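You operate a simulated robot arm through the tools that you are given. There is no shell and no other tool. Be economical: measure what you need, move in short steps, check, and stop when the job is done.

You run a simulated robot arm. Do the job below in one go: nothing can be reset, and whatever is moved stays where it is left.

TASK
Run the orange dry reel case once through the rewinder on to drum two.
Fine: first clear the orange oily reel case to the reel mat; middle seat, RUN, hands off the lanes while it winds; then the case goes back. Set down upright: orange oily reel case, what you pick out.

The check looks at the end state, three seconds after you hand in, the way a careful person would. Anything else that was tipped, shoved, dropped, spilled or broken makes it a failure.

THE ROBOT
A 7-joint arm with a two-finger parallel gripper on a trunk, on a base that drives. Base frame: it is fixed to the floor where the robot stands at the start and does not move with it; the origin is under the middle of the robot, x ahead of it, y to its left, z up. Units: mm, rad, N and s.
With the tool pointing down near the work surface it reaches from about 340 to 740 mm from the robot's upright axis, wherever it stands. Its first joint turns from -2.007 to 2.007 rad. Places, roughly: drum two lane [500, -100, 800]; reel mat [500, 400, 800]. Payload 3.91 kg.
The TCP is the grasp point between the finger pads, 30 mm short of the fingertips. In the tool frame z runs along the fingers and y along their closing line. Largest opening 110 mm; finger width 20, thickness 10; the body of the gripper, 48 by 112 mm, starts 55 mm behind the TCP.
Orientation is that of the tool frame in the base frame, as a unit quaternion [x, y, z, w]. With the fingers straight down and closing along the base's y, the tool's x points along the base's -x, its y along +y and its z along -z.

THE INTERFACE
- The arm moves only by the tool step_arm. Its argument "moves" is one flat list of numbers, 7 for each row, row after row: the shift along the base's x, y, z in m, then the turn, a rotation vector about the base's x, y, z in rad, then the opening, from 0 (shut) to 1 (fully open). In form: [dx, dy, dz, ax, ay, az, claw, dx, dy, dz, ax, ay, az, claw, ...]. A call has 1 to 12 rows; each row shifts and turns the commanded pose from where the row before left it. A row lasts 0.2 s, in which the tool goes at most 50 mm and 0.15 rad; a call with a longer step from one row to the next is refused whole, and so is a gripper value outside its range. A pose out of reach is approached as far as the arm can. The call stops where the force on the tool passes 40 N (or 10 N more than at its start, if that is more) or the arm is blocked; 0.2 s more then pass. Each finger travels about 108 mm/s and halts on what it meets, pressing with about 38 N; the grip force reading is that of the motor and also rises with nothing between the fingers. The clock runs only during rows and for 0.2 s after the last one: add rows that do not move to give the fingers time. The reply holds the time, the measured pose of the TCP, the force on the tool along the base axes, the opening and the grip force, in the units named above and with some noise, with the torque about the TCP (base axes, N m) and any sound that the robot's microphone picked up.
- Cameras (640 x 400 px; columns grow to the right, rows downward): "scene" is now at [1.2, 151.5, 1633.2]; the picture's right is [0.01, -1.00, 0.00], its down [-0.79, -0.00, -0.61] and it looks along [0.61, 0.00, -0.79] (base axes); focal length 254 px, centre (320, 200). "wrist" rides on the gripper at [72, 17, -103] in the tool frame; the picture's right is [-0.23, 0.97, 0.00], its down [-0.76, -0.18, -0.62] and it looks along [-0.61, -0.14, 0.78] (tool axes); focal length 222 px, centre (320, 200). There is no depth. A picture from a camera that has moved, and an enlarged one, comes with that camera's place and axes in the base frame and with its lens. The place of the scene camera against the robot may be out by one fixed shift of up to 18 mm in any direction.
- capture(camera): a new picture of that camera. The clock stands still meanwhile.
- slide_trunk(by): slides the trunk up (or, below 0, down) by that many mm; the arm and the scene camera ride with it, the base frame stays. It gives what a move gives, with no picture.
- roll_base(legs): drives the robot by 1 to 6 legs, each [ahead, turn to the left] in mm and rad, along the robot's own axes; the way and the turn of a leg run together, so that a leg with both is an arc; at most 1500 mm and 3.142 rad a leg. The arm and the cameras ride along, it lands a little off, and it stops where it bumps. It gives what a move gives.
- head_to(pan, tilt): turns the head with the scene camera to pan (to the left, within 2.705 rad either way) and tilt (down, from -0.506 to 1.204), counted from straight ahead of the robot. It gives what a move gives.
- close_up(camera, box): a new picture of the part [left, top, right, bottom] of that camera's present view, enlarged. The clock stands still meanwhile.
- close_job(): hands the job in; it is judged then, once.

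Go step by step. Nothing tells you exact positions but the pictures and the camera data: compare them with the known pose of the tool, close in by small moves and look again before you grip or let go. The budget is 120 turns and 78 pictures, counting those below and the enlarged ones. Unless the task says otherwise, let go and move clear before handing in, and close with one line.

The tools are called after "Request:" as name(argument=value, ...) on one line, values as JSON. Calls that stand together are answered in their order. step_arm: Moves the arm, as the interface text tells. Its arguments: {"type":"object","properties":{"moves":{"type":"array"}},"required":["moves"]} The other tools are called the same way: slide_trunk (by) slides the trunk up or down; roll_base (legs) drives the base; head_to (pan, tilt) turns the head that bears the scene camera; capture (camera) takes a picture; close_up (camera, box) takes an enlarged picture of a part of a camera's view; close_job () hands the job in.

At the start:

```text
t: 0.0
tool_pos: [455.7, 150.2, 1139.1]
orientation: [-0.004, 1.0, 0.0, 0.001]
ft_force: [-0.5, 0.4, -0.6]
torque: [-0.03, 0.01, -0.02]
finger_gap: 109.9
finger_force: 0.0
trunk travel left (down, up): [-750.0, 240.0]
robot x, y, heading: [-0.3, -2.4, -0.001]
head pan, tilt: [0.005, 0.918]
```

scene: 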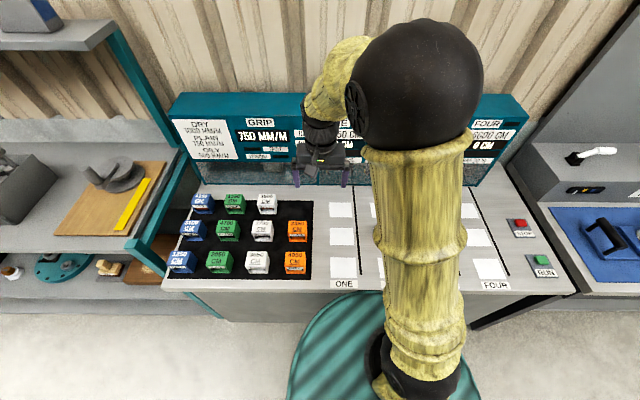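
wrist: 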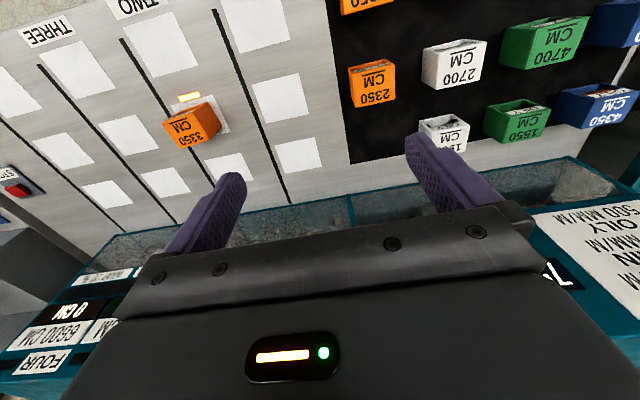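

I see a rewinder with lanes ONE to FOUR, a black reel mat with cases, and an orange case sitting in a lane. I'll enlarge the views to read the labels and tell dry from oily.

Request:
close_up(camera="scene", box=[160, 90, 340, 290])

Request:
close_up(camera="wrist", box=[120, 0, 440, 200])

Request:
close_up(camera="scene", box=[440, 90, 600, 300])

```text
2.00 times, centred on (250, 190) of scene
camera zoom: at [1.2, 151.5, 1633.2], right [0.01, -1.0, 0.0], down [-0.79, 0.0, -0.61], along [0.61, 0.0, -0.79], focal length 508 px, centre (460, 220)
```

zoom: 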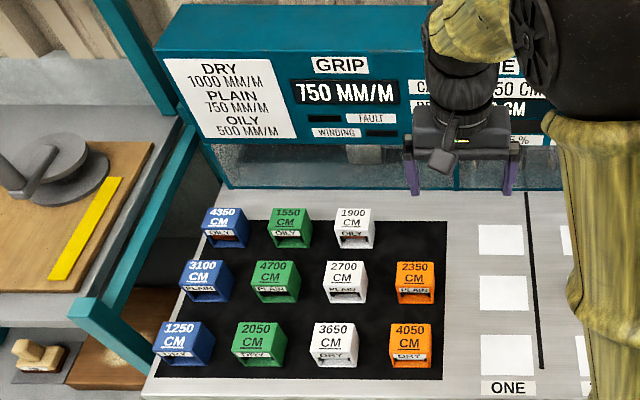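

```text
2.00 times, centred on (280, 100) of wrist
camera zoom: at [384.9, 166.7, 1242.6], right [0.22, 0.98, 0.0], down [0.76, -0.17, 0.62], along [0.61, -0.14, -0.78], focal length 444 px, centre (400, 400)
```

zoom: 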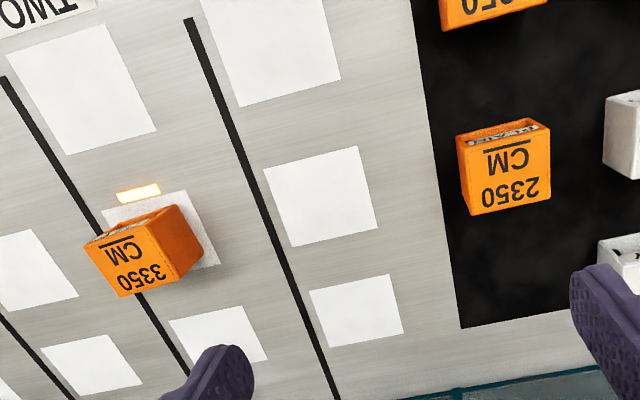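

```text
1.90 times, centred on (520, 195) of scene
camera zoom: at [1.2, 151.5, 1633.2], right [0.01, -1.0, 0.0], down [-0.79, 0.0, -0.61], along [0.61, 0.0, -0.79], focal length 484 px, centre (-61, 210)
```

zoom: 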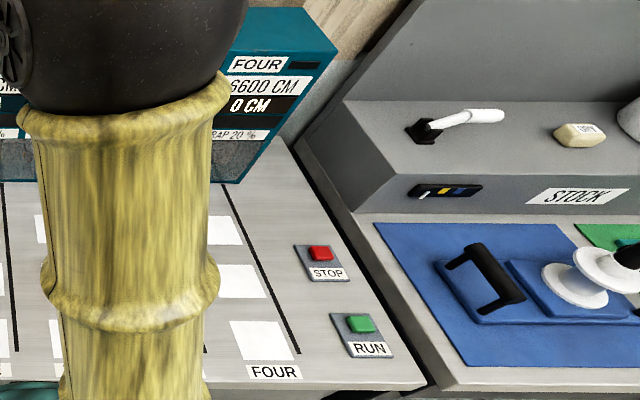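

The front-row orange 4050 reads DRY. The orange 3350 in lane two is presumably the OILY one, and its gap is in the back row. I'll swing the arm left to uncover the lanes and panel.

Request:
step_arm(moves=[0, 0.05, 0, 0, 0, 0, 1, 0, 0.05, 0, 0, 0, 0, 1, 0, 0.05, 0, 0, 0, 0, 1, 0, 0.05, 0, 0, 0, 0, 1, 0, 0.05, 0, 0, 0, 0, 1, 0, 0.05, 0, 0, 0, 0, 1])

Request:
capture(camera="scene")

```text
t: 1.4
tool_pos: [457.4, 452.7, 1138.1]
orientation: [-0.003, 1.0, 0.0, -0.001]
ft_force: [-0.1, 0.9, 1.1]
torque: [-0.03, 0.0, 0.0]
finger_gap: 110.1
finger_force: 0.0
trunk travel left (down, up): [-750.0, 240.0]
robot x, y, heading: [-1.3, -1.7, 0.002]
head pan, tilt: [0.005, 0.918]
```

```text
72 pictures are left
camera scene: at [1.6, 153.3, 1633.0], right [0.01, -1.0, 0.0], down [-0.8, -0.01, -0.61], along [0.61, 0.0, -0.8], focal length 254 px, centre (320, 200)
```

scene: 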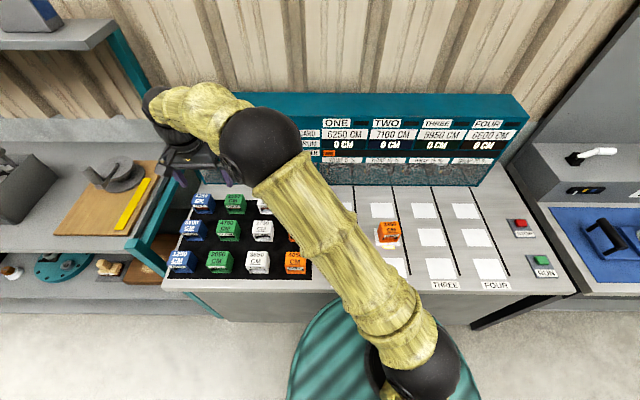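

Request:
close_up(camera="scene", box=[300, 100, 540, 200])

Request:
close_up(camera="scene", box=[330, 190, 570, 300])

```text
2.67 times, centred on (420, 150) of scene
camera zoom: at [1.6, 153.3, 1633.0], right [0.01, -1.0, 0.0], down [-0.8, -0.01, -0.61], along [0.61, 0.0, -0.8], focal length 677 px, centre (53, 333)
```

zoom: 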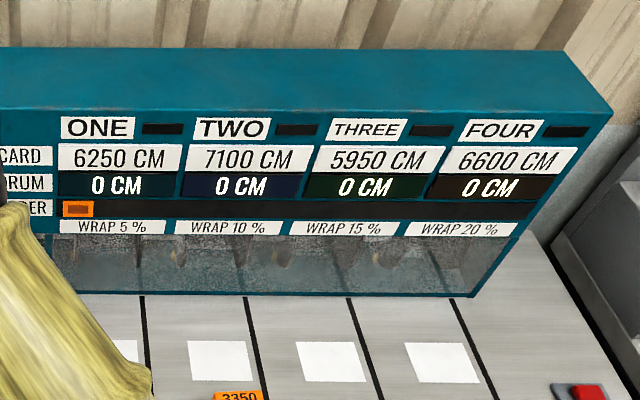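

```text
2.67 times, centred on (450, 245) of scene
camera zoom: at [1.6, 153.3, 1633.0], right [0.01, -1.0, 0.0], down [-0.8, -0.01, -0.61], along [0.61, 0.0, -0.8], focal length 677 px, centre (-27, 80)
```

zoom: 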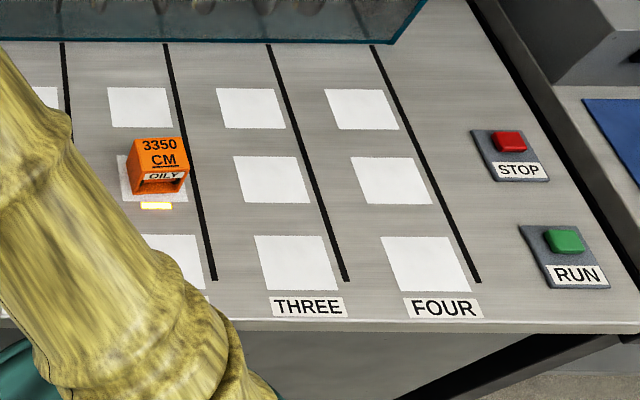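

The 3350 is confirmed OILY and sits on lane two's middle seat, at about (475, -100). Its home gap on the mat is near (607, 234), and the dry 4050 is near (363, 236). I'll go above the oily case and look from the wrist.

Request:
step_arm(moves=[0, -0.05, -0.01, 0, 0, 0, 1, 0, -0.05, -0.01, 0, 0, 0, 1, 0, -0.05, -0.01, 0, 0, 0, 1, 0, -0.05, -0.01, 0, 0, 0, 1, 0, -0.05, -0.01, 0, 0, 0, 1, 0, -0.05, -0.01, 0, 0, 0, 1, 0, -0.05, -0.01, 0, 0, 0, 1, 0, -0.05, -0.01, 0, 0, 0, 1, 0, -0.05, -0.01, 0, 0, 0, 1, 0, -0.05, -0.01, 0, 0, 0, 1, 0, -0.049, -0.01, 0, 0, 0, 1, 0.01, 0, -0.028, 0, 0, 0, 1])

Request:
capture(camera="wrist")

Request:
capture(camera="scene")

```text
refused: row 1 steps farther than a row can; nothing moved
```

```text
69 pictures are left
camera wrist: at [385.0, 469.3, 1242.7], right [0.22, 0.98, 0.0], down [0.76, -0.17, 0.62], along [0.61, -0.14, -0.78], focal length 222 px, centre (320, 200)
```

wrist: 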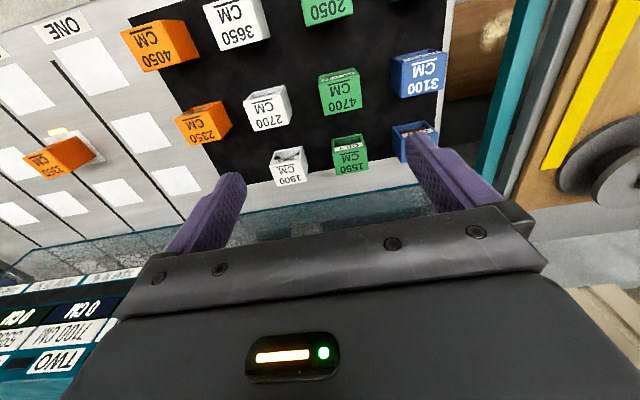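

```text
68 pictures are left
camera scene: at [1.6, 153.3, 1633.0], right [0.01, -1.0, 0.0], down [-0.8, -0.01, -0.61], along [0.61, 0.0, -0.8], focal length 254 px, centre (320, 200)
```

scene: 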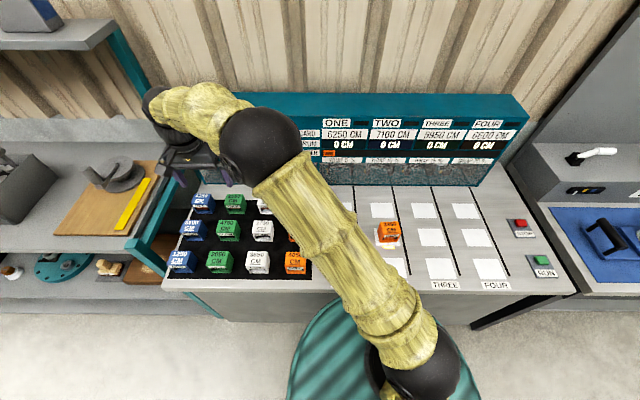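

The step was slightly too long, so I'll repeat the move with shorter rows.

Request:
step_arm(moves=[0, -0.048, 0, 0, 0, 0, 1, 0, -0.048, 0, 0, 0, 0, 1, 0, -0.048, -0.012, 0, 0, 0, 1, 0, -0.048, -0.012, 0, 0, 0, 1, 0, -0.048, -0.012, 0, 0, 0, 1, 0, -0.048, -0.012, 0, 0, 0, 1, 0, -0.048, -0.012, 0, 0, 0, 1, 0, -0.048, -0.012, 0, 0, 0, 1, 0, -0.048, -0.012, 0, 0, 0, 1, 0, -0.048, -0.012, 0, 0, 0, 1, 0, -0.048, -0.012, 0, 0, 0, 1, 0.01, -0.026, -0.03, 0, 0, 0, 1])

Request:
capture(camera="wrist")

```text
t: 4.0
tool_pos: [468.6, -106.9, 1000.0]
orientation: [-0.004, 1.0, 0.0, 0.0]
ft_force: [-0.1, -0.8, 0.0]
torque: [-0.02, 0.04, -0.02]
finger_gap: 110.0
finger_force: 0.0
trunk travel left (down, up): [-750.0, 240.0]
robot x, y, heading: [-3.5, -9.0, 0.002]
head pan, tilt: [0.005, 0.918]
```

```text
67 pictures are left
camera wrist: at [397.3, -90.1, 1103.7], right [0.22, 0.98, 0.0], down [0.76, -0.17, 0.62], along [0.61, -0.14, -0.78], focal length 222 px, centre (320, 200)
```

wrist: 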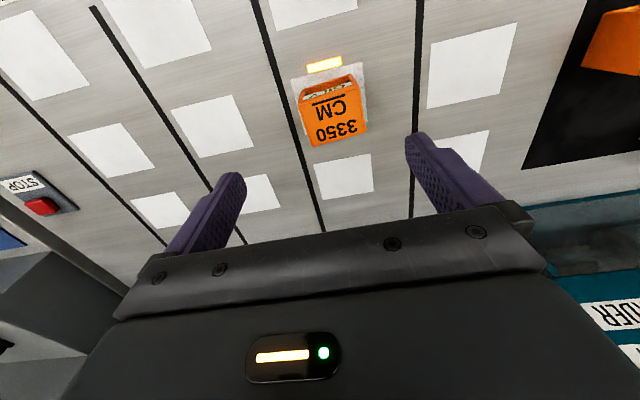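

The case is in view; I'll enlarge it to measure its position and yaw.

Request:
close_up(camera="wrist", box=[260, 40, 420, 160])

```text
3.33 times, centred on (340, 100) of wrist
camera zoom: at [397.3, -90.1, 1103.7], right [0.22, 0.98, 0.0], down [0.76, -0.17, 0.62], along [0.61, -0.14, -0.78], focal length 740 px, centre (253, 533)
```

zoom: 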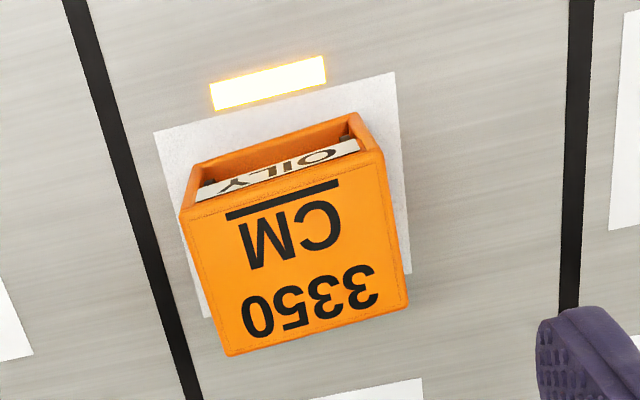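

The oily case centres at about (479, -94), is 63 wide and 64 tall, and is turned by about +0.05 rad. The seat centre is about (480, -94.5). I'll descend over it open and check before gripping.

Request:
step_arm(moves=[0.01, 0.013, -0.02, 0, 0, 0.05, 1, 0, 0, -0.045, 0, 0, 0, 1, 0, 0, -0.045, 0, 0, 0, 1, 0, 0, -0.03, 0, 0, 0, 1, 0, 0, -0.022, 0, 0, 0, 1, 0, 0, 0, 0, 0, 0, 1])

Request:
capture(camera="wrist")

```text
t: 5.4
tool_pos: [476.9, -93.1, 839.7]
orientation: [-0.028, 1.0, 0.0, 0.001]
ft_force: [-0.6, -0.2, -0.1]
torque: [0.01, 0.0, 0.01]
finger_gap: 110.0
finger_force: 0.1
trunk travel left (down, up): [-750.0, 240.0]
robot x, y, heading: [-0.3, -0.9, 0.0]
head pan, tilt: [0.005, 0.918]
```

```text
65 pictures are left
camera wrist: at [403.8, -79.3, 943.6], right [0.17, 0.99, 0.0], down [0.77, -0.13, 0.62], along [0.61, -0.11, -0.78], focal length 222 px, centre (320, 200)
```

wrist: 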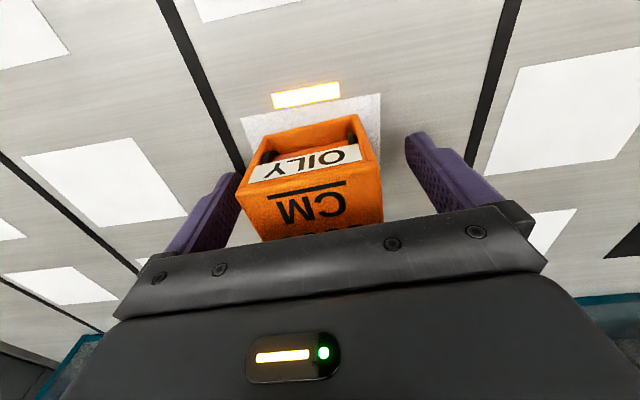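

The case sits centred between the fingers, so I'll close and lift a little.

Request:
step_arm(moves=[0, 0, 0, 0, 0, 0, 0.5, 0, 0, 0, 0, 0, 0, 0.3, 0, 0, 0, 0, 0, 0, 0.3, 0, 0, 0, 0, 0, 0, 0.3, 0, 0, 0.03, 0, 0, 0, 0.3, 0, 0, 0.04, 0, 0, 0, 0.3])

Request:
capture(camera="wrist")

```text
t: 6.8
tool_pos: [475.5, -90.9, 907.4]
orientation: [-0.029, 1.0, 0.0, -0.001]
ft_force: [0.3, -0.4, -3.5]
torque: [0.0, -0.03, -0.02]
finger_gap: 63.7
finger_force: 37.8
trunk travel left (down, up): [-750.0, 240.0]
robot x, y, heading: [-0.8, -6.4, -0.001]
head pan, tilt: [0.005, 0.918]
```

```text
64 pictures are left
camera wrist: at [402.7, -77.5, 1012.3], right [0.17, 0.99, 0.0], down [0.77, -0.13, 0.62], along [0.61, -0.11, -0.78], focal length 222 px, centre (320, 200)
```

wrist: 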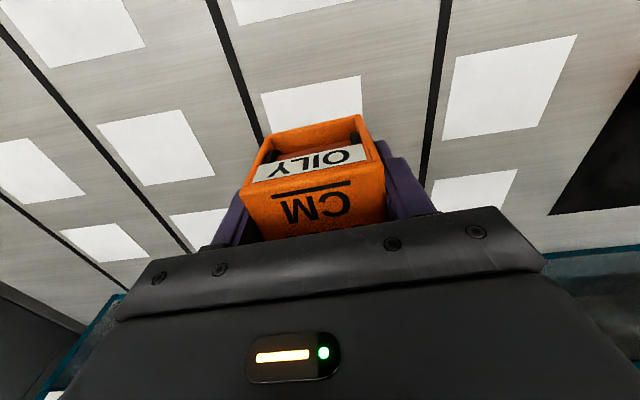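

Held at a 64 mm gap. I'll lift, square it and carry it towards the empty orange spot in the back row, then look.

Request:
step_arm(moves=[0, 0, 0.045, 0, 0, -0.05, 0.3, 0, 0, 0.03, 0, 0, 0, 0.3, 0.015, 0.045, 0, 0, 0, 0, 0.3, 0.015, 0.045, 0, 0, 0, 0, 0.3, 0.015, 0.045, 0, 0, 0, 0, 0.3, 0.015, 0.045, 0, 0, 0, 0, 0.3, 0.015, 0.045, 0, 0, 0, 0, 0.3, 0.015, 0.045, 0, 0, 0, 0, 0.3, 0, 0.045, 0, 0, 0, 0, 0.3, 0, 0, 0, 0, 0, 0, 0.3])

Request:
capture(camera="wrist")

Request:
capture(camera="scene")

```text
t: 9.0
tool_pos: [567.2, 224.7, 983.2]
orientation: [-0.002, 1.0, 0.001, 0.0]
ft_force: [0.1, 0.3, -3.8]
torque: [-0.01, 0.02, -0.01]
finger_gap: 63.6
finger_force: 38.2
trunk travel left (down, up): [-750.0, 240.0]
robot x, y, heading: [-2.1, -5.1, 0.001]
head pan, tilt: [0.005, 0.918]
```

```text
63 pictures are left
camera wrist: at [495.4, 242.1, 1087.0], right [0.22, 0.98, 0.0], down [0.76, -0.17, 0.62], along [0.61, -0.14, -0.78], focal length 222 px, centre (320, 200)
```

wrist: 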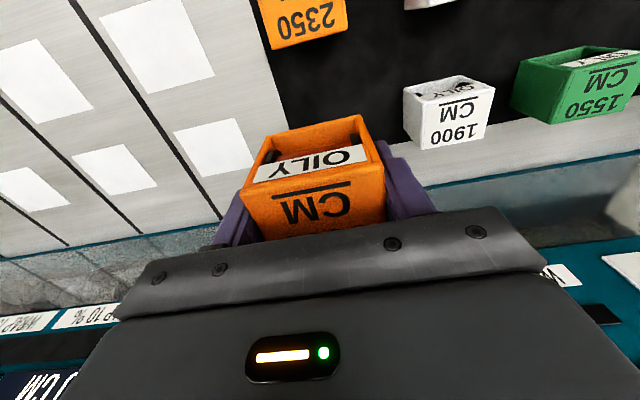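

```text
62 pictures are left
camera scene: at [1.7, 151.1, 1633.2], right [0.0, -1.0, 0.0], down [-0.8, 0.0, -0.61], along [0.61, 0.0, -0.8], focal length 254 px, centre (320, 200)
```

scene: 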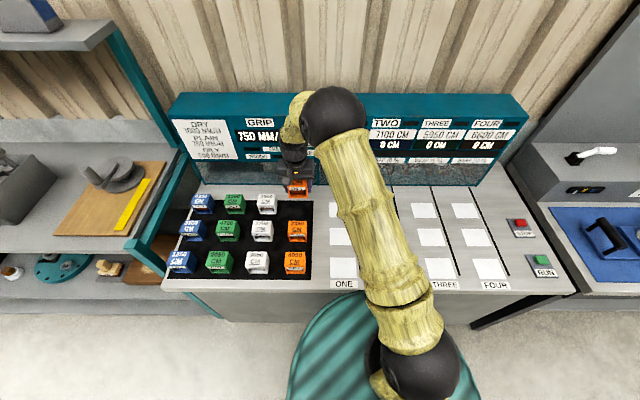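

I'll enlarge to fix the white 1900, the 2350 and the mat edges relative to the held case.

Request:
close_up(camera="wrist", box=[240, 0, 560, 200])

```text
2.00 times, centred on (400, 100) of wrist
camera zoom: at [495.4, 242.1, 1087.0], right [0.22, 0.98, 0.0], down [0.76, -0.17, 0.62], along [0.61, -0.14, -0.78], focal length 444 px, centre (160, 400)
```

zoom: 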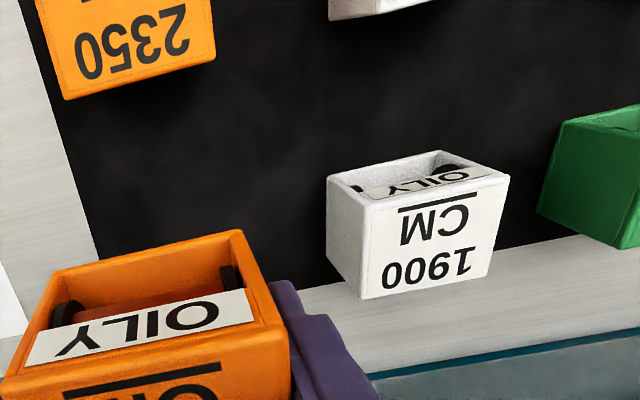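

The home spot works out as centre (601, 231), with the 1900 at (601, 358) and the 2350 at (480, 231). I'll move over it and lower most of the way.

Request:
step_arm(moves=[0.032, 0.006, 0, 0, 0, 0, 0.3, 0, 0, -0.04, 0, 0, 0, 0.3, 0, 0, -0.04, 0, 0, 0, 0.3, 0, 0, -0.03, 0, 0, 0, 0.3, 0, 0, -0.02, 0, 0, 0, 0.3, 0, 0, 0, 0, 0, 0, 0.3])

Request:
capture(camera="wrist")

Request:
close_up(camera="scene", box=[160, 150, 340, 290])

```text
t: 10.4
tool_pos: [598.3, 229.4, 854.1]
orientation: [-0.003, 1.0, 0.0, 0.0]
ft_force: [-0.1, 0.2, -2.2]
torque: [0.02, -0.04, 0.01]
finger_gap: 63.7
finger_force: 38.1
trunk travel left (down, up): [-750.0, 240.0]
robot x, y, heading: [2.0, -2.3, 0.002]
head pan, tilt: [0.005, 0.918]
```

```text
60 pictures are left
camera wrist: at [527.4, 246.7, 957.5], right [0.22, 0.98, 0.0], down [0.76, -0.17, 0.62], along [0.61, -0.14, -0.78], focal length 222 px, centre (320, 200)
```

wrist: 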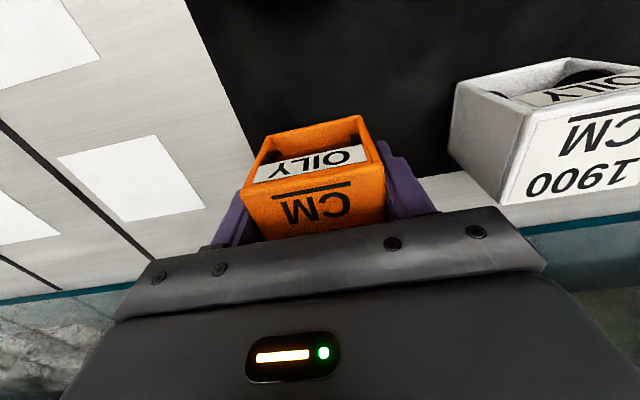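

```text
2.86 times, centred on (250, 220) of scene
camera zoom: at [1.5, 151.7, 1633.2], right [0.01, -1.0, 0.0], down [-0.79, 0.0, -0.61], along [0.61, 0.0, -0.79], focal length 725 px, centre (520, 143)
```

zoom: 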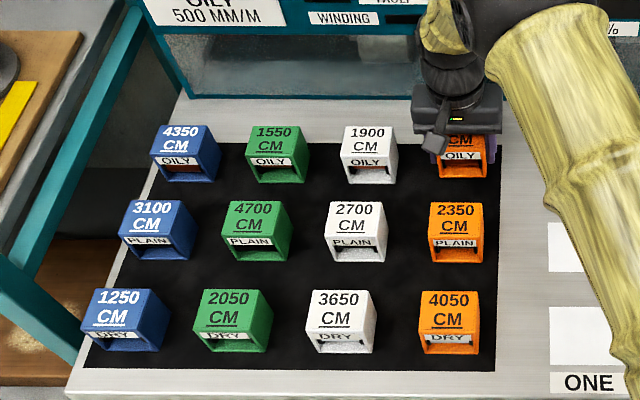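

It lines up with its row and column. I'll lower the last bit in small steps.

Request:
step_arm(moves=[0, 0, -0.008, 0, 0, 0, 0.3, 0, 0, -0.004, 0, 0, 0, 0.3, 0, 0, -0.003, 0, 0, 0, 0.3, 0, 0, 0, 0, 0, 0, 0.3])

```text
t: 11.4
tool_pos: [599.5, 230.1, 840.0]
orientation: [-0.004, 1.0, 0.001, 0.001]
ft_force: [0.2, -0.9, 9.0]
torque: [-0.38, 0.31, 0.0]
finger_gap: 63.6
finger_force: 37.6
trunk travel left (down, up): [-750.0, 240.0]
robot x, y, heading: [-2.0, -2.6, -0.002]
head pan, tilt: [0.005, 0.918]
```

Contact is felt with about 9 N upward, so the case is on the mat. I'll open gently and rise.

Request:
step_arm(moves=[0, 0, 0, 0, 0, 0, 0.65, 0, 0, 0, 0, 0, 0, 0.95, 0, 0, 0, 0, 0, 0, 0.95, 0, 0, 0.02, 0, 0, 0, 0.95, 0, 0, 0.04, 0, 0, 0, 0.95, 0, 0, 0.045, 0, 0, 0, 0.95, 0, 0, 0.045, 0, 0, 0, 0.95])

Request:
capture(camera="wrist")

```text
t: 13.0
tool_pos: [598.1, 228.5, 988.9]
orientation: [-0.003, 1.0, 0.0, 0.0]
ft_force: [0.2, 0.0, 1.0]
torque: [0.0, 0.0, -0.01]
finger_gap: 104.3
finger_force: 0.0
trunk travel left (down, up): [-750.0, 240.0]
robot x, y, heading: [1.7, -5.8, -0.001]
head pan, tilt: [0.005, 0.918]
```

```text
58 pictures are left
camera wrist: at [527.4, 245.8, 1093.2], right [0.22, 0.98, 0.0], down [0.76, -0.17, 0.62], along [0.61, -0.14, -0.78], focal length 222 px, centre (320, 200)
```

wrist: 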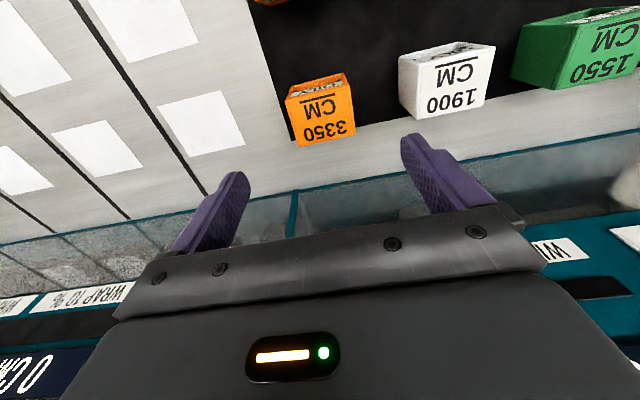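

The oily case stands upright in its slot. Next I'll go over the dry 4050, expected at about (359, 231).

Request:
step_arm(moves=[-0.049, 0, 0, 0, 0, 0, 0.95, -0.049, 0, 0, 0, 0, 0, 0.95, -0.049, 0, 0, 0, 0, 0, 0.95, -0.049, 0, 0, 0, 0, 0, 0.95, -0.045, 0.002, 0, 0, 0, 0, 0.95, 0, 0, 0, 0, 0, 0, 0.95])

Request:
close_up(camera="wrist", box=[240, 20, 440, 180])

```text
t: 14.4
tool_pos: [357.4, 231.7, 987.9]
orientation: [-0.003, 1.0, 0.0, 0.0]
ft_force: [0.4, 0.4, -0.2]
torque: [-0.01, 0.0, -0.01]
finger_gap: 104.4
finger_force: 0.1
trunk travel left (down, up): [-750.0, 240.0]
robot x, y, heading: [1.1, -4.9, -0.0]
head pan, tilt: [0.005, 0.918]
```

```text
2.50 times, centred on (340, 100) of wrist
camera zoom: at [285.4, 248.7, 1092.5], right [0.22, 0.98, 0.0], down [0.76, -0.17, 0.62], along [0.61, -0.14, -0.78], focal length 555 px, centre (270, 450)
```

zoom: 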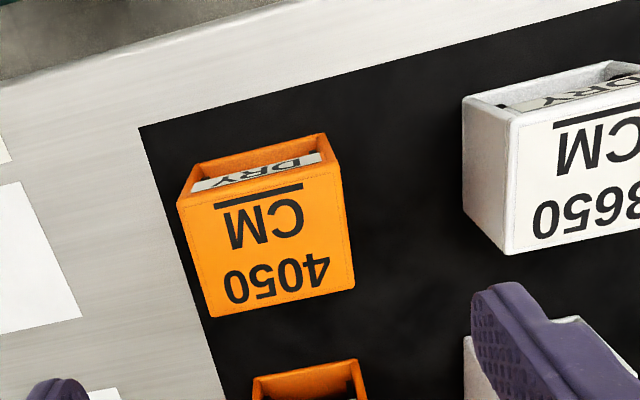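

The dry 4050 is centred at (361, 231), square to the mat. I'll descend on it and grip.

Request:
step_arm(moves=[0.003, 0, -0.03, 0, 0, 0, 0.95, 0, 0, -0.04, 0, 0, 0, 0.95, 0, 0, -0.04, 0, 0, 0, 0.95, 0, 0, -0.025, 0, 0, 0, 0.95, 0, 0, -0.013, 0, 0, 0, 0.95, 0, 0, 0, 0, 0, 0, 0.95])

Request:
capture(camera="wrist")

```text
t: 15.8
tool_pos: [360.4, 231.5, 841.0]
orientation: [-0.004, 1.0, 0.0, 0.0]
ft_force: [0.3, 0.2, -0.5]
torque: [0.0, 0.0, -0.03]
finger_gap: 104.6
finger_force: 0.1
trunk travel left (down, up): [-750.0, 240.0]
robot x, y, heading: [-1.8, -3.8, 0.001]
head pan, tilt: [0.005, 0.918]
```

```text
56 pictures are left
camera wrist: at [288.9, 249.0, 944.0], right [0.22, 0.98, 0.0], down [0.76, -0.17, 0.62], along [0.61, -0.14, -0.78], focal length 222 px, centre (320, 200)
```

wrist: 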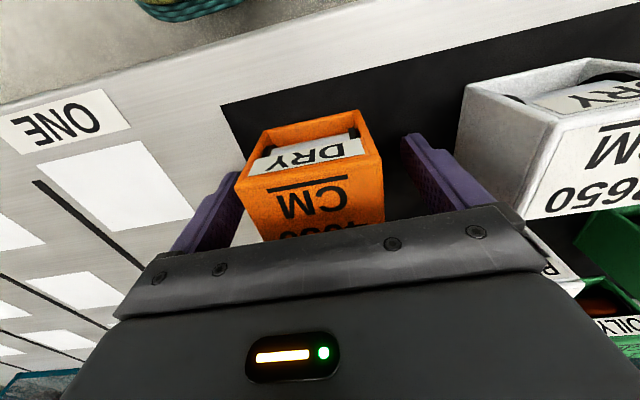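

The fingers straddle the case cleanly. I'll grip, lift to 985 and carry it to above lane two's middle seat.

Request:
step_arm(moves=[0, 0, 0, 0, 0, 0, 0.5, 0, 0, 0, 0, 0, 0, 0.3, 0, 0, 0, 0, 0, 0, 0.3, 0, 0, 0, 0, 0, 0, 0.3, 0, 0, 0.03, 0, 0, 0, 0.3, 0, 0, 0.04, 0, 0, 0, 0.3, 0, 0, 0.04, 0, 0, 0, 0.3, 0, 0, 0.035, 0, 0, 0, 0.3])

Request:
step_arm(moves=[0.017, -0.0465, 0, 0, 0, 0, 0.3, 0.017, -0.0465, 0, 0, 0, 0, 0.3, 0.017, -0.0465, 0, 0, 0, 0, 0.3, 0.017, -0.0465, 0, 0, 0, 0, 0.3, 0.017, -0.0465, 0, 0, 0, 0, 0.3, 0.017, -0.0465, 0, 0, 0, 0, 0.3, 0.016, -0.0465, 0, 0, 0, 0, 0.3, 0, 0, 0, 0, 0, 0, 0.3])

Request:
capture(camera="wrist")

```text
t: 17.6
tool_pos: [362.0, 231.1, 985.8]
orientation: [-0.004, 1.0, 0.001, 0.0]
ft_force: [0.6, 0.0, -2.8]
torque: [0.01, -0.01, 0.0]
finger_gap: 63.7
finger_force: 37.0
trunk travel left (down, up): [-750.0, 240.0]
robot x, y, heading: [0.7, -6.7, 0.003]
head pan, tilt: [0.005, 0.918]
```

```text
t: 19.4
tool_pos: [481.1, -91.1, 985.1]
orientation: [-0.004, 1.0, 0.0, 0.0]
ft_force: [-0.1, 0.7, -2.6]
torque: [-0.01, -0.02, -0.04]
finger_gap: 63.7
finger_force: 38.0
trunk travel left (down, up): [-750.0, 240.0]
robot x, y, heading: [-1.3, 0.0, -0.002]
head pan, tilt: [0.005, 0.918]
```

```text
55 pictures are left
camera wrist: at [407.8, -75.8, 1089.0], right [0.22, 0.98, 0.0], down [0.76, -0.17, 0.62], along [0.61, -0.14, -0.78], focal length 222 px, centre (320, 200)
```

wrist: 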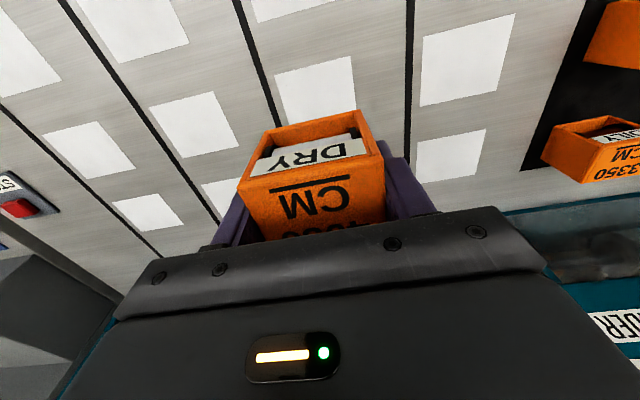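

It's over the middle seat of lane two. I'll lower it and check before the last bit.

Request:
step_arm(moves=[0, -0.0015, -0.04, 0, 0, 0, 0.3, 0, 0, -0.04, 0, 0, 0, 0.3, 0, 0, -0.035, 0, 0, 0, 0.3, 0, 0, -0.018, 0, 0, 0, 0.3, 0, 0, 0, 0, 0, 0, 0.3])

Request:
capture(camera="wrist")

```text
t: 20.6
tool_pos: [479.1, -93.9, 853.4]
orientation: [-0.004, 1.0, 0.0, 0.0]
ft_force: [-0.5, 0.7, -3.3]
torque: [0.02, 0.0, -0.03]
finger_gap: 63.6
finger_force: 37.7
trunk travel left (down, up): [-750.0, 240.0]
robot x, y, heading: [-1.9, -2.8, -0.003]
head pan, tilt: [0.005, 0.918]
```

```text
54 pictures are left
camera wrist: at [407.1, -77.8, 957.7], right [0.22, 0.98, 0.0], down [0.76, -0.17, 0.62], along [0.61, -0.14, -0.78], focal length 222 px, centre (320, 200)
```

wrist: 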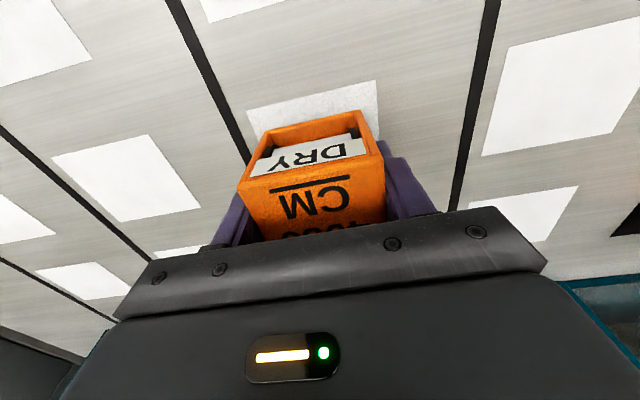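

Request:
step_arm(moves=[0, 0, -0.008, 0, 0, 0, 0.3, 0, 0, -0.004, 0, 0, 0, 0.3, 0, 0, -0.002, 0, 0, 0, 0.3, 0, 0, 0, 0, 0, 0, 0.3])

```text
t: 21.6
tool_pos: [479.0, -94.7, 840.4]
orientation: [-0.003, 1.0, 0.0, 0.001]
ft_force: [0.1, 0.2, 14.7]
torque: [0.29, 0.45, -0.07]
finger_gap: 63.3
finger_force: 38.1
trunk travel left (down, up): [-750.0, 240.0]
robot x, y, heading: [-4.5, -7.5, 0.001]
head pan, tilt: [0.005, 0.918]
```

The case is down on the seat. I'll release and rise straight up.

Request:
step_arm(moves=[0, 0, 0, 0, 0, 0, 0.65, 0, 0, 0, 0, 0, 0, 0.95, 0, 0, 0, 0, 0, 0, 0.95, 0, 0, 0.02, 0, 0, 0, 0.95, 0, 0, 0.04, 0, 0, 0, 0.95, 0, 0, 0.045, 0, 0, 0, 0.95, 0, 0, 0.045, 0, 0, 0, 0.95])

Request:
capture(camera="wrist")

```text
t: 23.2
tool_pos: [477.4, -95.4, 990.9]
orientation: [-0.004, 1.0, 0.0, -0.001]
ft_force: [0.4, -0.6, 1.3]
torque: [0.01, -0.02, 0.03]
finger_gap: 104.4
finger_force: 0.2
trunk travel left (down, up): [-750.0, 240.0]
robot x, y, heading: [-0.9, -2.1, -0.001]
head pan, tilt: [0.005, 0.918]
```

```text
53 pictures are left
camera wrist: at [405.4, -78.1, 1094.5], right [0.22, 0.98, 0.0], down [0.76, -0.17, 0.62], along [0.61, -0.14, -0.78], focal length 222 px, centre (320, 200)
```

wrist: 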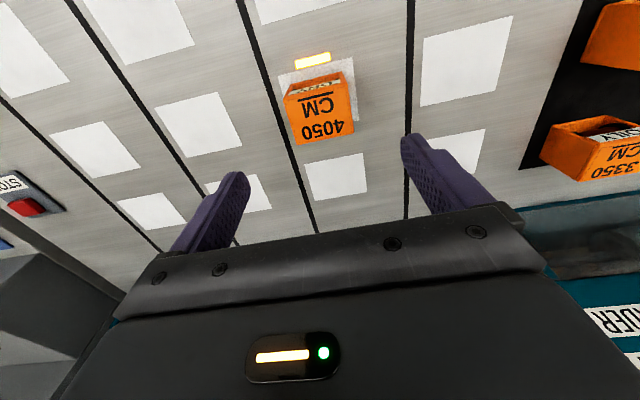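

Seated, and the seat lamp is lit. I'll move across high towards RUN near (373, -608) with the gripper closing, then read the panel before pressing.

Request:
step_arm(moves=[-0.011, -0.045, 0.01, 0, 0, 0, 0.5, -0.011, -0.045, 0.01, 0, 0, 0, 0, -0.011, -0.045, 0, 0, 0, 0, 0, -0.011, -0.045, 0, 0, 0, 0, 0, -0.011, -0.045, 0, 0, 0, 0, 0, -0.011, -0.045, 0, 0, 0, 0, 0, -0.011, -0.045, 0, 0, 0, 0, 0, -0.011, -0.045, 0, 0, 0, 0, 0, -0.011, -0.045, 0, 0, 0, 0, 0, -0.006, -0.045, 0, 0, 0, 0, 0, 0, -0.04, 0, 0, 0, 0, 0, 0, 0, 0, 0, 0, 0, 0])

Request:
capture(camera="wrist")

Request:
close_up(camera="scene", box=[160, 90, 420, 200])

Request:
capture(camera="scene")

```text
t: 25.8
tool_pos: [373.8, -584.8, 1005.7]
orientation: [-0.003, 1.0, 0.0, 0.0]
ft_force: [-0.1, 0.0, 0.7]
torque: [-0.02, -0.01, 0.0]
finger_gap: 0.0
finger_force: 38.2
trunk travel left (down, up): [-750.0, 240.0]
robot x, y, heading: [-0.2, -3.4, -0.003]
head pan, tilt: [0.005, 0.918]
```

```text
52 pictures are left
camera wrist: at [302.1, -568.1, 1109.8], right [0.22, 0.98, 0.0], down [0.76, -0.17, 0.62], along [0.61, -0.14, -0.78], focal length 222 px, centre (320, 200)
```

wrist: 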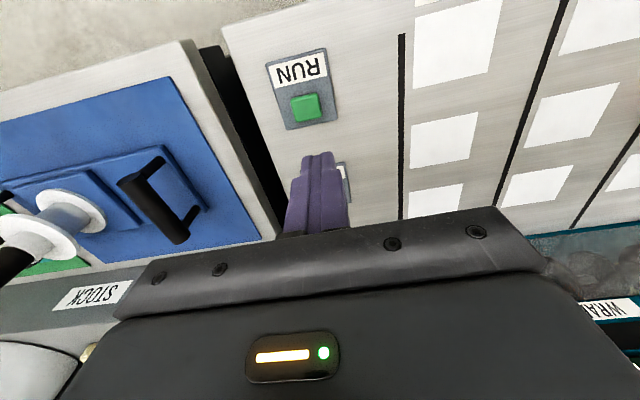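

```text
2.46 times, centred on (290, 145) of scene
camera zoom: at [1.0, 151.8, 1633.2], right [0.01, -1.0, 0.0], down [-0.79, 0.0, -0.61], along [0.61, 0.0, -0.79], focal length 625 px, centre (394, 335)
```

zoom: 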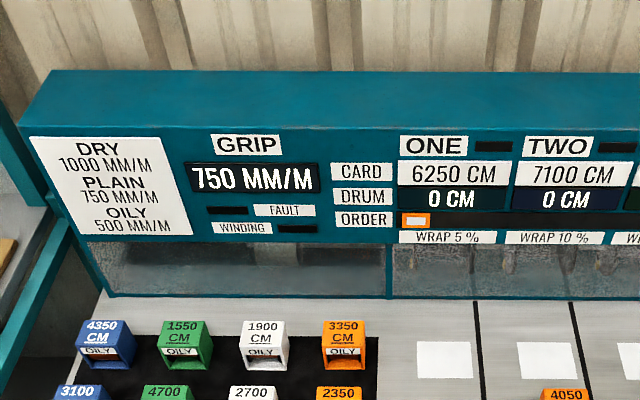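

```text
50 pictures are left
camera scene: at [1.0, 151.8, 1633.2], right [0.01, -1.0, 0.0], down [-0.79, 0.0, -0.61], along [0.61, 0.0, -0.79], focal length 254 px, centre (320, 200)
```

scene: 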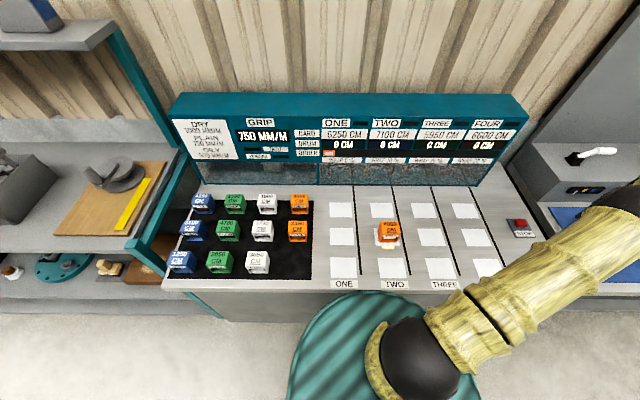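

The ORDER strip tracks the orange case, the grip reads a fixed 750 and there's no control to set it. RUN is at about (379, -604); I'll lower above it and check.

Request:
step_arm(moves=[0.006, -0.02, -0.04, 0, 0, 0, 0, 0, 0, -0.045, 0, 0, 0, 0, 0, 0, -0.045, 0, 0, 0, 0, 0, 0, 0, 0, 0, 0, 0])

Request:
capture(camera="wrist")

```text
t: 26.8
tool_pos: [380.7, -603.4, 877.8]
orientation: [-0.004, 1.0, 0.0, 0.0]
ft_force: [0.4, 0.1, -0.1]
torque: [0.0, -0.04, 0.0]
finger_gap: 0.0
finger_force: 37.3
trunk travel left (down, up): [-750.0, 240.0]
robot x, y, heading: [0.0, -1.8, -0.002]
head pan, tilt: [0.005, 0.918]
```

```text
49 pictures are left
camera wrist: at [308.9, -587.6, 981.9], right [0.22, 0.98, 0.0], down [0.76, -0.17, 0.62], along [0.61, -0.14, -0.78], focal length 222 px, centre (320, 200)
```

wrist: 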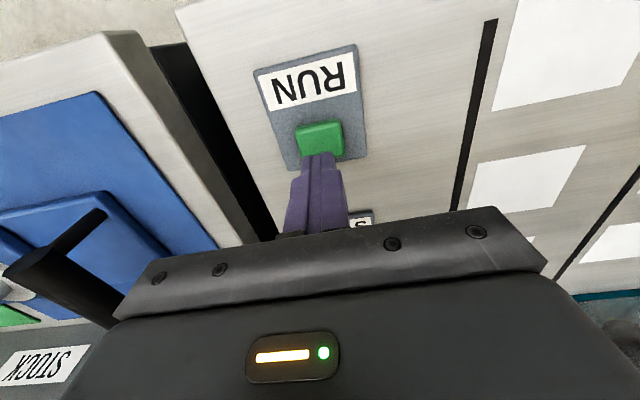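

The fingertips are over the green button. I'll press in small steps; the force limit will stop the motion.

Request:
step_arm(moves=[0, 0, -0.015, 0, 0, 0, 0, 0, 0, -0.008, 0, 0, 0, 0, 0, 0, -0.003, 0, 0, 0, 0, 0, 0, -0.003, 0, 0, 0, 0])

```text
t: 27.8
tool_pos: [379.6, -604.9, 848.8]
orientation: [-0.003, 1.0, -0.001, 0.0]
ft_force: [0.2, -0.7, 0.4]
torque: [0.01, -0.03, -0.04]
finger_gap: 0.0
finger_force: 37.5
trunk travel left (down, up): [-750.0, 240.0]
robot x, y, heading: [-1.1, -7.2, 0.005]
head pan, tilt: [0.005, 0.918]
```

Request:
step_arm(moves=[0, 0, -0.003, 0, 0, 0, 0, 0, 0, -0.003, 0, 0, 0, 0, 0, 0, -0.003, 0, 0, 0, 0])

```text
t: 28.6
tool_pos: [379.3, -605.0, 846.3]
orientation: [-0.004, 1.0, -0.003, 0.001]
ft_force: [-0.6, 4.9, 27.2]
torque: [0.15, 0.07, -0.06]
finger_gap: 0.0
finger_force: 38.1
trunk travel left (down, up): [-750.0, 240.0]
robot x, y, heading: [6.0, -1.8, 0.002]
head pan, tilt: [0.005, 0.918]
heard: click
```

A click: RUN is pressed. I'll lift straight up here, well clear of the lanes, and watch.

Request:
step_arm(moves=[0, 0, 0.02, 0, 0, 0, 0, 0, 0, 0.04, 0, 0, 0, 0, 0, 0, 0.04, 0, 0, 0, 0])

Request:
close_up(camera="scene", box=[230, 100, 530, 290])

```text
t: 29.4
tool_pos: [380.8, -603.9, 942.0]
orientation: [-0.004, 1.0, 0.001, 0.0]
ft_force: [-0.2, -0.4, 0.6]
torque: [-0.04, 0.0, -0.01]
finger_gap: 0.1
finger_force: 37.0
trunk travel left (down, up): [-750.0, 240.0]
robot x, y, heading: [2.6, -0.2, 0.001]
head pan, tilt: [0.005, 0.918]
```

```text
2.11 times, centred on (380, 195) of scene
camera zoom: at [0.6, 152.3, 1633.0], right [0.01, -1.0, 0.0], down [-0.79, 0.0, -0.61], along [0.61, 0.0, -0.79], focal length 534 px, centre (194, 210)
```

zoom: 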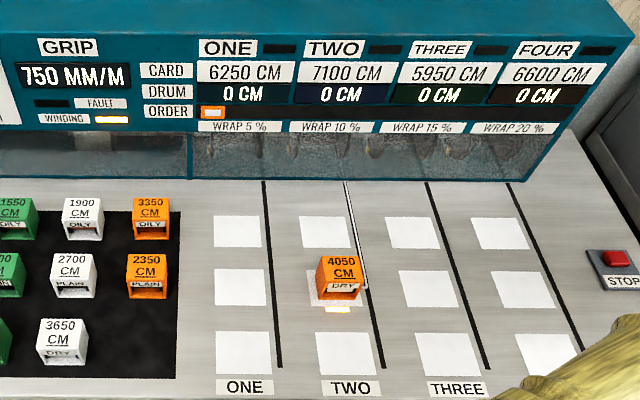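

WINDING is lit and the line runs from the case to drum two. I'll wait in place.

Request:
step_arm(moves=[0, 0, 0, 0, 0, 0, 0, 0, 0, 0, 0, 0, 0, 0, 0, 0, 0, 0, 0, 0, 0, 0, 0, 0, 0, 0, 0, 0, 0, 0, 0, 0, 0, 0, 0, 0, 0, 0, 0, 0, 0, 0, 0, 0, 0, 0, 0, 0, 0, 0, 0, 0, 0, 0, 0, 0, 0, 0, 0, 0, 0, 0, 0, 0, 0, 0, 0, 0, 0, 0, 0, 0, 0, 0, 0, 0, 0, 0, 0, 0, 0, 0, 0, 0])

Request:
step_arm(moves=[0, 0, 0, 0, 0, 0, 0, 0, 0, 0, 0, 0, 0, 0, 0, 0, 0, 0, 0, 0, 0, 0, 0, 0, 0, 0, 0, 0, 0, 0, 0, 0, 0, 0, 0, 0, 0, 0, 0, 0, 0, 0, 0, 0, 0, 0, 0, 0, 0, 0, 0, 0, 0, 0, 0, 0, 0, 0, 0, 0, 0, 0, 0, 0, 0, 0, 0, 0, 0, 0, 0, 0, 0, 0, 0, 0, 0, 0, 0, 0, 0, 0, 0, 0])

Request:
close_up(camera="scene", box=[230, 100, 530, 290])

```text
t: 32.0
tool_pos: [380.8, -604.5, 941.0]
orientation: [-0.004, 1.0, 0.001, -0.001]
ft_force: [0.2, -0.4, 0.1]
torque: [-0.01, 0.0, 0.0]
finger_gap: 0.1
finger_force: 38.3
trunk travel left (down, up): [-750.0, 240.0]
robot x, y, heading: [-2.8, -2.1, -0.003]
head pan, tilt: [0.005, 0.918]
```

```text
t: 34.6
tool_pos: [380.1, -604.1, 942.2]
orientation: [-0.004, 1.0, 0.0, 0.0]
ft_force: [0.1, -0.2, -0.6]
torque: [0.02, 0.05, 0.0]
finger_gap: 0.0
finger_force: 37.7
trunk travel left (down, up): [-750.0, 240.0]
robot x, y, heading: [-3.1, -3.1, 0.002]
head pan, tilt: [0.005, 0.918]
```

```text
2.11 times, centred on (380, 195) of scene
camera zoom: at [1.2, 151.3, 1633.2], right [0.01, -1.0, 0.0], down [-0.79, 0.0, -0.61], along [0.61, 0.0, -0.79], focal length 534 px, centre (194, 210)
```

zoom: 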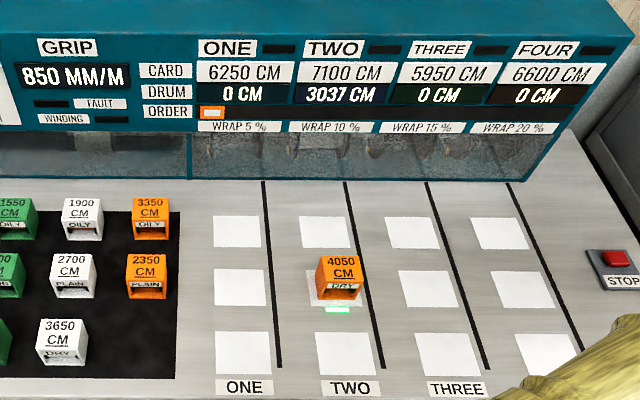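

The winding is finished: drum two shows 3037, WINDING is off and the seat lamp is green. I'll go back over lane two and fetch the case.

Request:
step_arm(moves=[0, 0, 0.045, 0, 0, 0, 0, 0, 0.045, 0.005, 0, 0, 0, 0, 0.01, 0.046, 0, 0, 0, 0, 0, 0.01, 0.046, 0, 0, 0, 0, 0, 0.01, 0.046, 0, 0, 0, 0, 0, 0.01, 0.046, 0, 0, 0, 0, 0.5, 0.01, 0.046, 0, 0, 0, 0, 0.95, 0.01, 0.046, 0, 0, 0, 0, 0.95, 0.01, 0.046, 0, 0, 0, 0, 0.95, 0.01, 0.046, 0, 0, 0, 0, 0.95, 0.01, 0.046, 0, 0, 0, 0, 0.95, 0.008, 0.046, 0, 0, 0, 0, 0.95])

Request:
close_up(camera="wrist", box=[240, 20, 440, 180])

```text
t: 37.2
tool_pos: [478.3, -99.1, 990.0]
orientation: [-0.003, 1.0, 0.0, 0.001]
ft_force: [0.4, 0.1, 0.3]
torque: [-0.03, -0.03, 0.01]
finger_gap: 104.5
finger_force: 0.0
trunk travel left (down, up): [-750.0, 240.0]
robot x, y, heading: [-2.2, -3.2, 0.003]
head pan, tilt: [0.005, 0.918]
```

```text
2.50 times, centred on (340, 100) of wrist
camera zoom: at [406.8, -81.3, 1093.6], right [0.22, 0.98, 0.0], down [0.76, -0.17, 0.62], along [0.61, -0.14, -0.78], focal length 555 px, centre (270, 450)
```

zoom: 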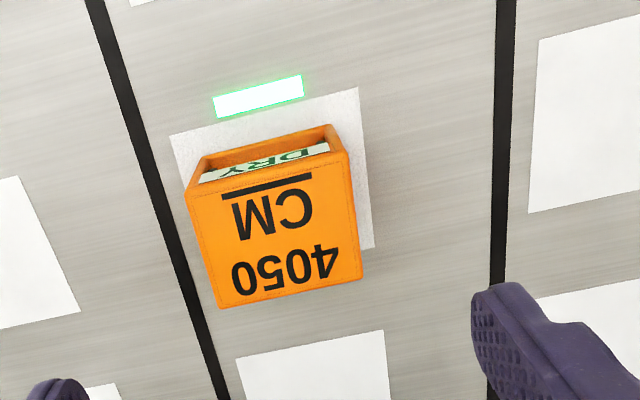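

The case stayed put at (479, -95). I'll descend on it, grip and lift.

Request:
step_arm(moves=[0.001, 0.004, -0.03, 0, 0, 0, 0.95, 0, 0, -0.04, 0, 0, 0, 0.95, 0, 0, -0.04, 0, 0, 0, 0.95, 0, 0, -0.025, 0, 0, 0, 0.95, 0, 0, -0.013, 0, 0, 0, 0.95, 0, 0, 0, 0, 0, 0, 0.95])

Request:
capture(camera="wrist")

```text
t: 38.6
tool_pos: [480.2, -96.4, 842.3]
orientation: [-0.003, 1.0, 0.0, 0.0]
ft_force: [-0.7, 0.4, -0.1]
torque: [-0.01, 0.0, -0.01]
finger_gap: 104.5
finger_force: 0.0
trunk travel left (down, up): [-750.0, 240.0]
robot x, y, heading: [-0.3, -2.4, 0.001]
head pan, tilt: [0.005, 0.918]
```

```text
45 pictures are left
camera wrist: at [408.4, -79.7, 946.4], right [0.22, 0.98, 0.0], down [0.76, -0.17, 0.62], along [0.61, -0.14, -0.78], focal length 222 px, centre (320, 200)
```

wrist: 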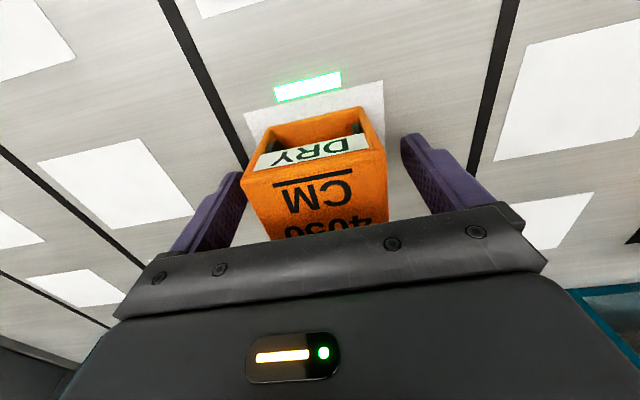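

Request:
step_arm(moves=[0, 0.0015, 0, 0, 0, 0, 0.5, 0, 0, 0, 0, 0, 0, 0.3, 0, 0, 0, 0, 0, 0, 0.3, 0, 0, 0, 0, 0, 0, 0.3, 0, 0, 0.03, 0, 0, 0, 0.3, 0, 0, 0.04, 0, 0, 0, 0.3, 0, 0, 0.04, 0, 0, 0, 0.3, 0, 0, 0.035, 0, 0, 0, 0.3, 0, 0, 0, 0, 0, 0, 0.3])

Request:
step_arm(moves=[-0.017, 0.0465, 0, 0, 0, 0, 0.3, -0.017, 0.0465, 0, 0, 0, 0, 0.3, -0.017, 0.0465, 0, 0, 0, 0, 0.3, -0.017, 0.0465, 0, 0, 0, 0, 0.3, -0.017, 0.0465, 0, 0, 0, 0, 0.3, -0.017, 0.0465, 0, 0, 0, 0, 0.3, -0.016, 0.0465, 0, 0, 0, 0, 0.3, 0, 0, 0, 0, 0, 0, 0.3])

Request:
capture(camera="wrist")

```text
t: 40.6
tool_pos: [477.9, -95.5, 988.1]
orientation: [-0.003, 1.0, 0.0, -0.001]
ft_force: [1.0, -0.5, -3.1]
torque: [0.01, 0.01, 0.02]
finger_gap: 64.0
finger_force: 38.0
trunk travel left (down, up): [-750.0, 240.0]
robot x, y, heading: [-0.8, -3.2, -0.003]
head pan, tilt: [0.005, 0.918]
```

```text
t: 42.4
tool_pos: [360.1, 230.8, 987.8]
orientation: [-0.002, 1.0, 0.001, -0.001]
ft_force: [1.5, 0.4, -2.6]
torque: [-0.02, 0.0, 0.0]
finger_gap: 63.9
finger_force: 38.5
trunk travel left (down, up): [-750.0, 240.0]
robot x, y, heading: [0.2, -1.1, 0.001]
head pan, tilt: [0.005, 0.918]
```

```text
44 pictures are left
camera wrist: at [288.9, 248.1, 1091.4], right [0.22, 0.98, 0.0], down [0.76, -0.17, 0.62], along [0.61, -0.14, -0.78], focal length 222 px, centre (320, 200)
```

wrist: 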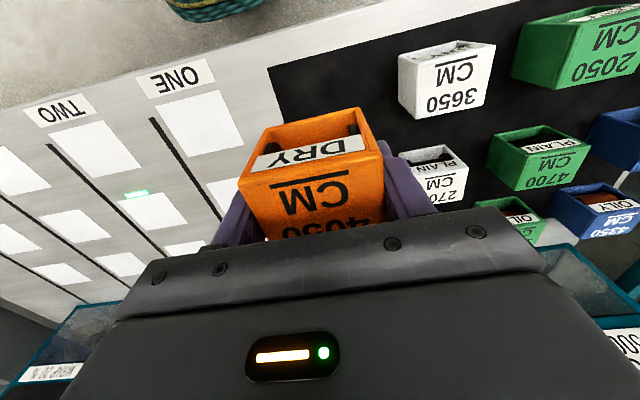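

The case is over its old spot at (361, 231), so I'll lower it.

Request:
step_arm(moves=[0, 0, -0.04, 0, 0, 0, 0.3, 0, 0, -0.04, 0, 0, 0, 0.3, 0, 0, -0.035, 0, 0, 0, 0.3, 0, 0, -0.018, 0, 0, 0, 0.3, 0, 0, -0.006, 0, 0, 0, 0.3, 0, 0, 0, 0, 0, 0, 0.3])

Request:
capture(camera="wrist")

```text
t: 43.8
tool_pos: [360.2, 232.3, 849.0]
orientation: [-0.004, 1.0, 0.0, 0.0]
ft_force: [-0.1, -0.7, -2.7]
torque: [-0.03, -0.01, 0.01]
finger_gap: 63.6
finger_force: 37.6
trunk travel left (down, up): [-750.0, 240.0]
robot x, y, heading: [4.3, -4.7, -0.001]
head pan, tilt: [0.005, 0.918]
```

```text
43 pictures are left
camera wrist: at [289.5, 248.5, 952.5], right [0.22, 0.98, 0.0], down [0.76, -0.17, 0.62], along [0.61, -0.14, -0.78], focal length 222 px, centre (320, 200)
```

wrist: 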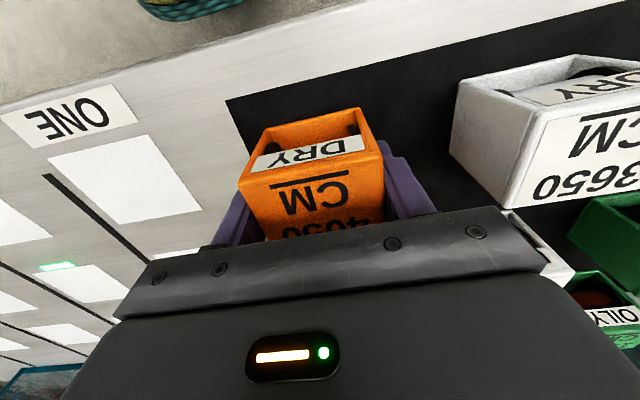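

Request:
step_arm(moves=[0, 0, -0.004, 0, 0, 0, 0.3, 0, 0, -0.002, 0, 0, 0, 0.3, 0, 0, -0.002, 0, 0, 0, 0.3, 0, 0, 0, 0, 0, 0, 0.3])

```text
t: 44.8
tool_pos: [361.2, 231.5, 843.6]
orientation: [-0.002, 1.0, 0.0, 0.001]
ft_force: [1.0, 1.2, 26.3]
torque: [-0.52, 0.57, -0.1]
finger_gap: 63.9
finger_force: 37.8
trunk travel left (down, up): [-750.0, 240.0]
robot x, y, heading: [-2.7, -3.1, -0.0]
head pan, tilt: [0.005, 0.918]
```

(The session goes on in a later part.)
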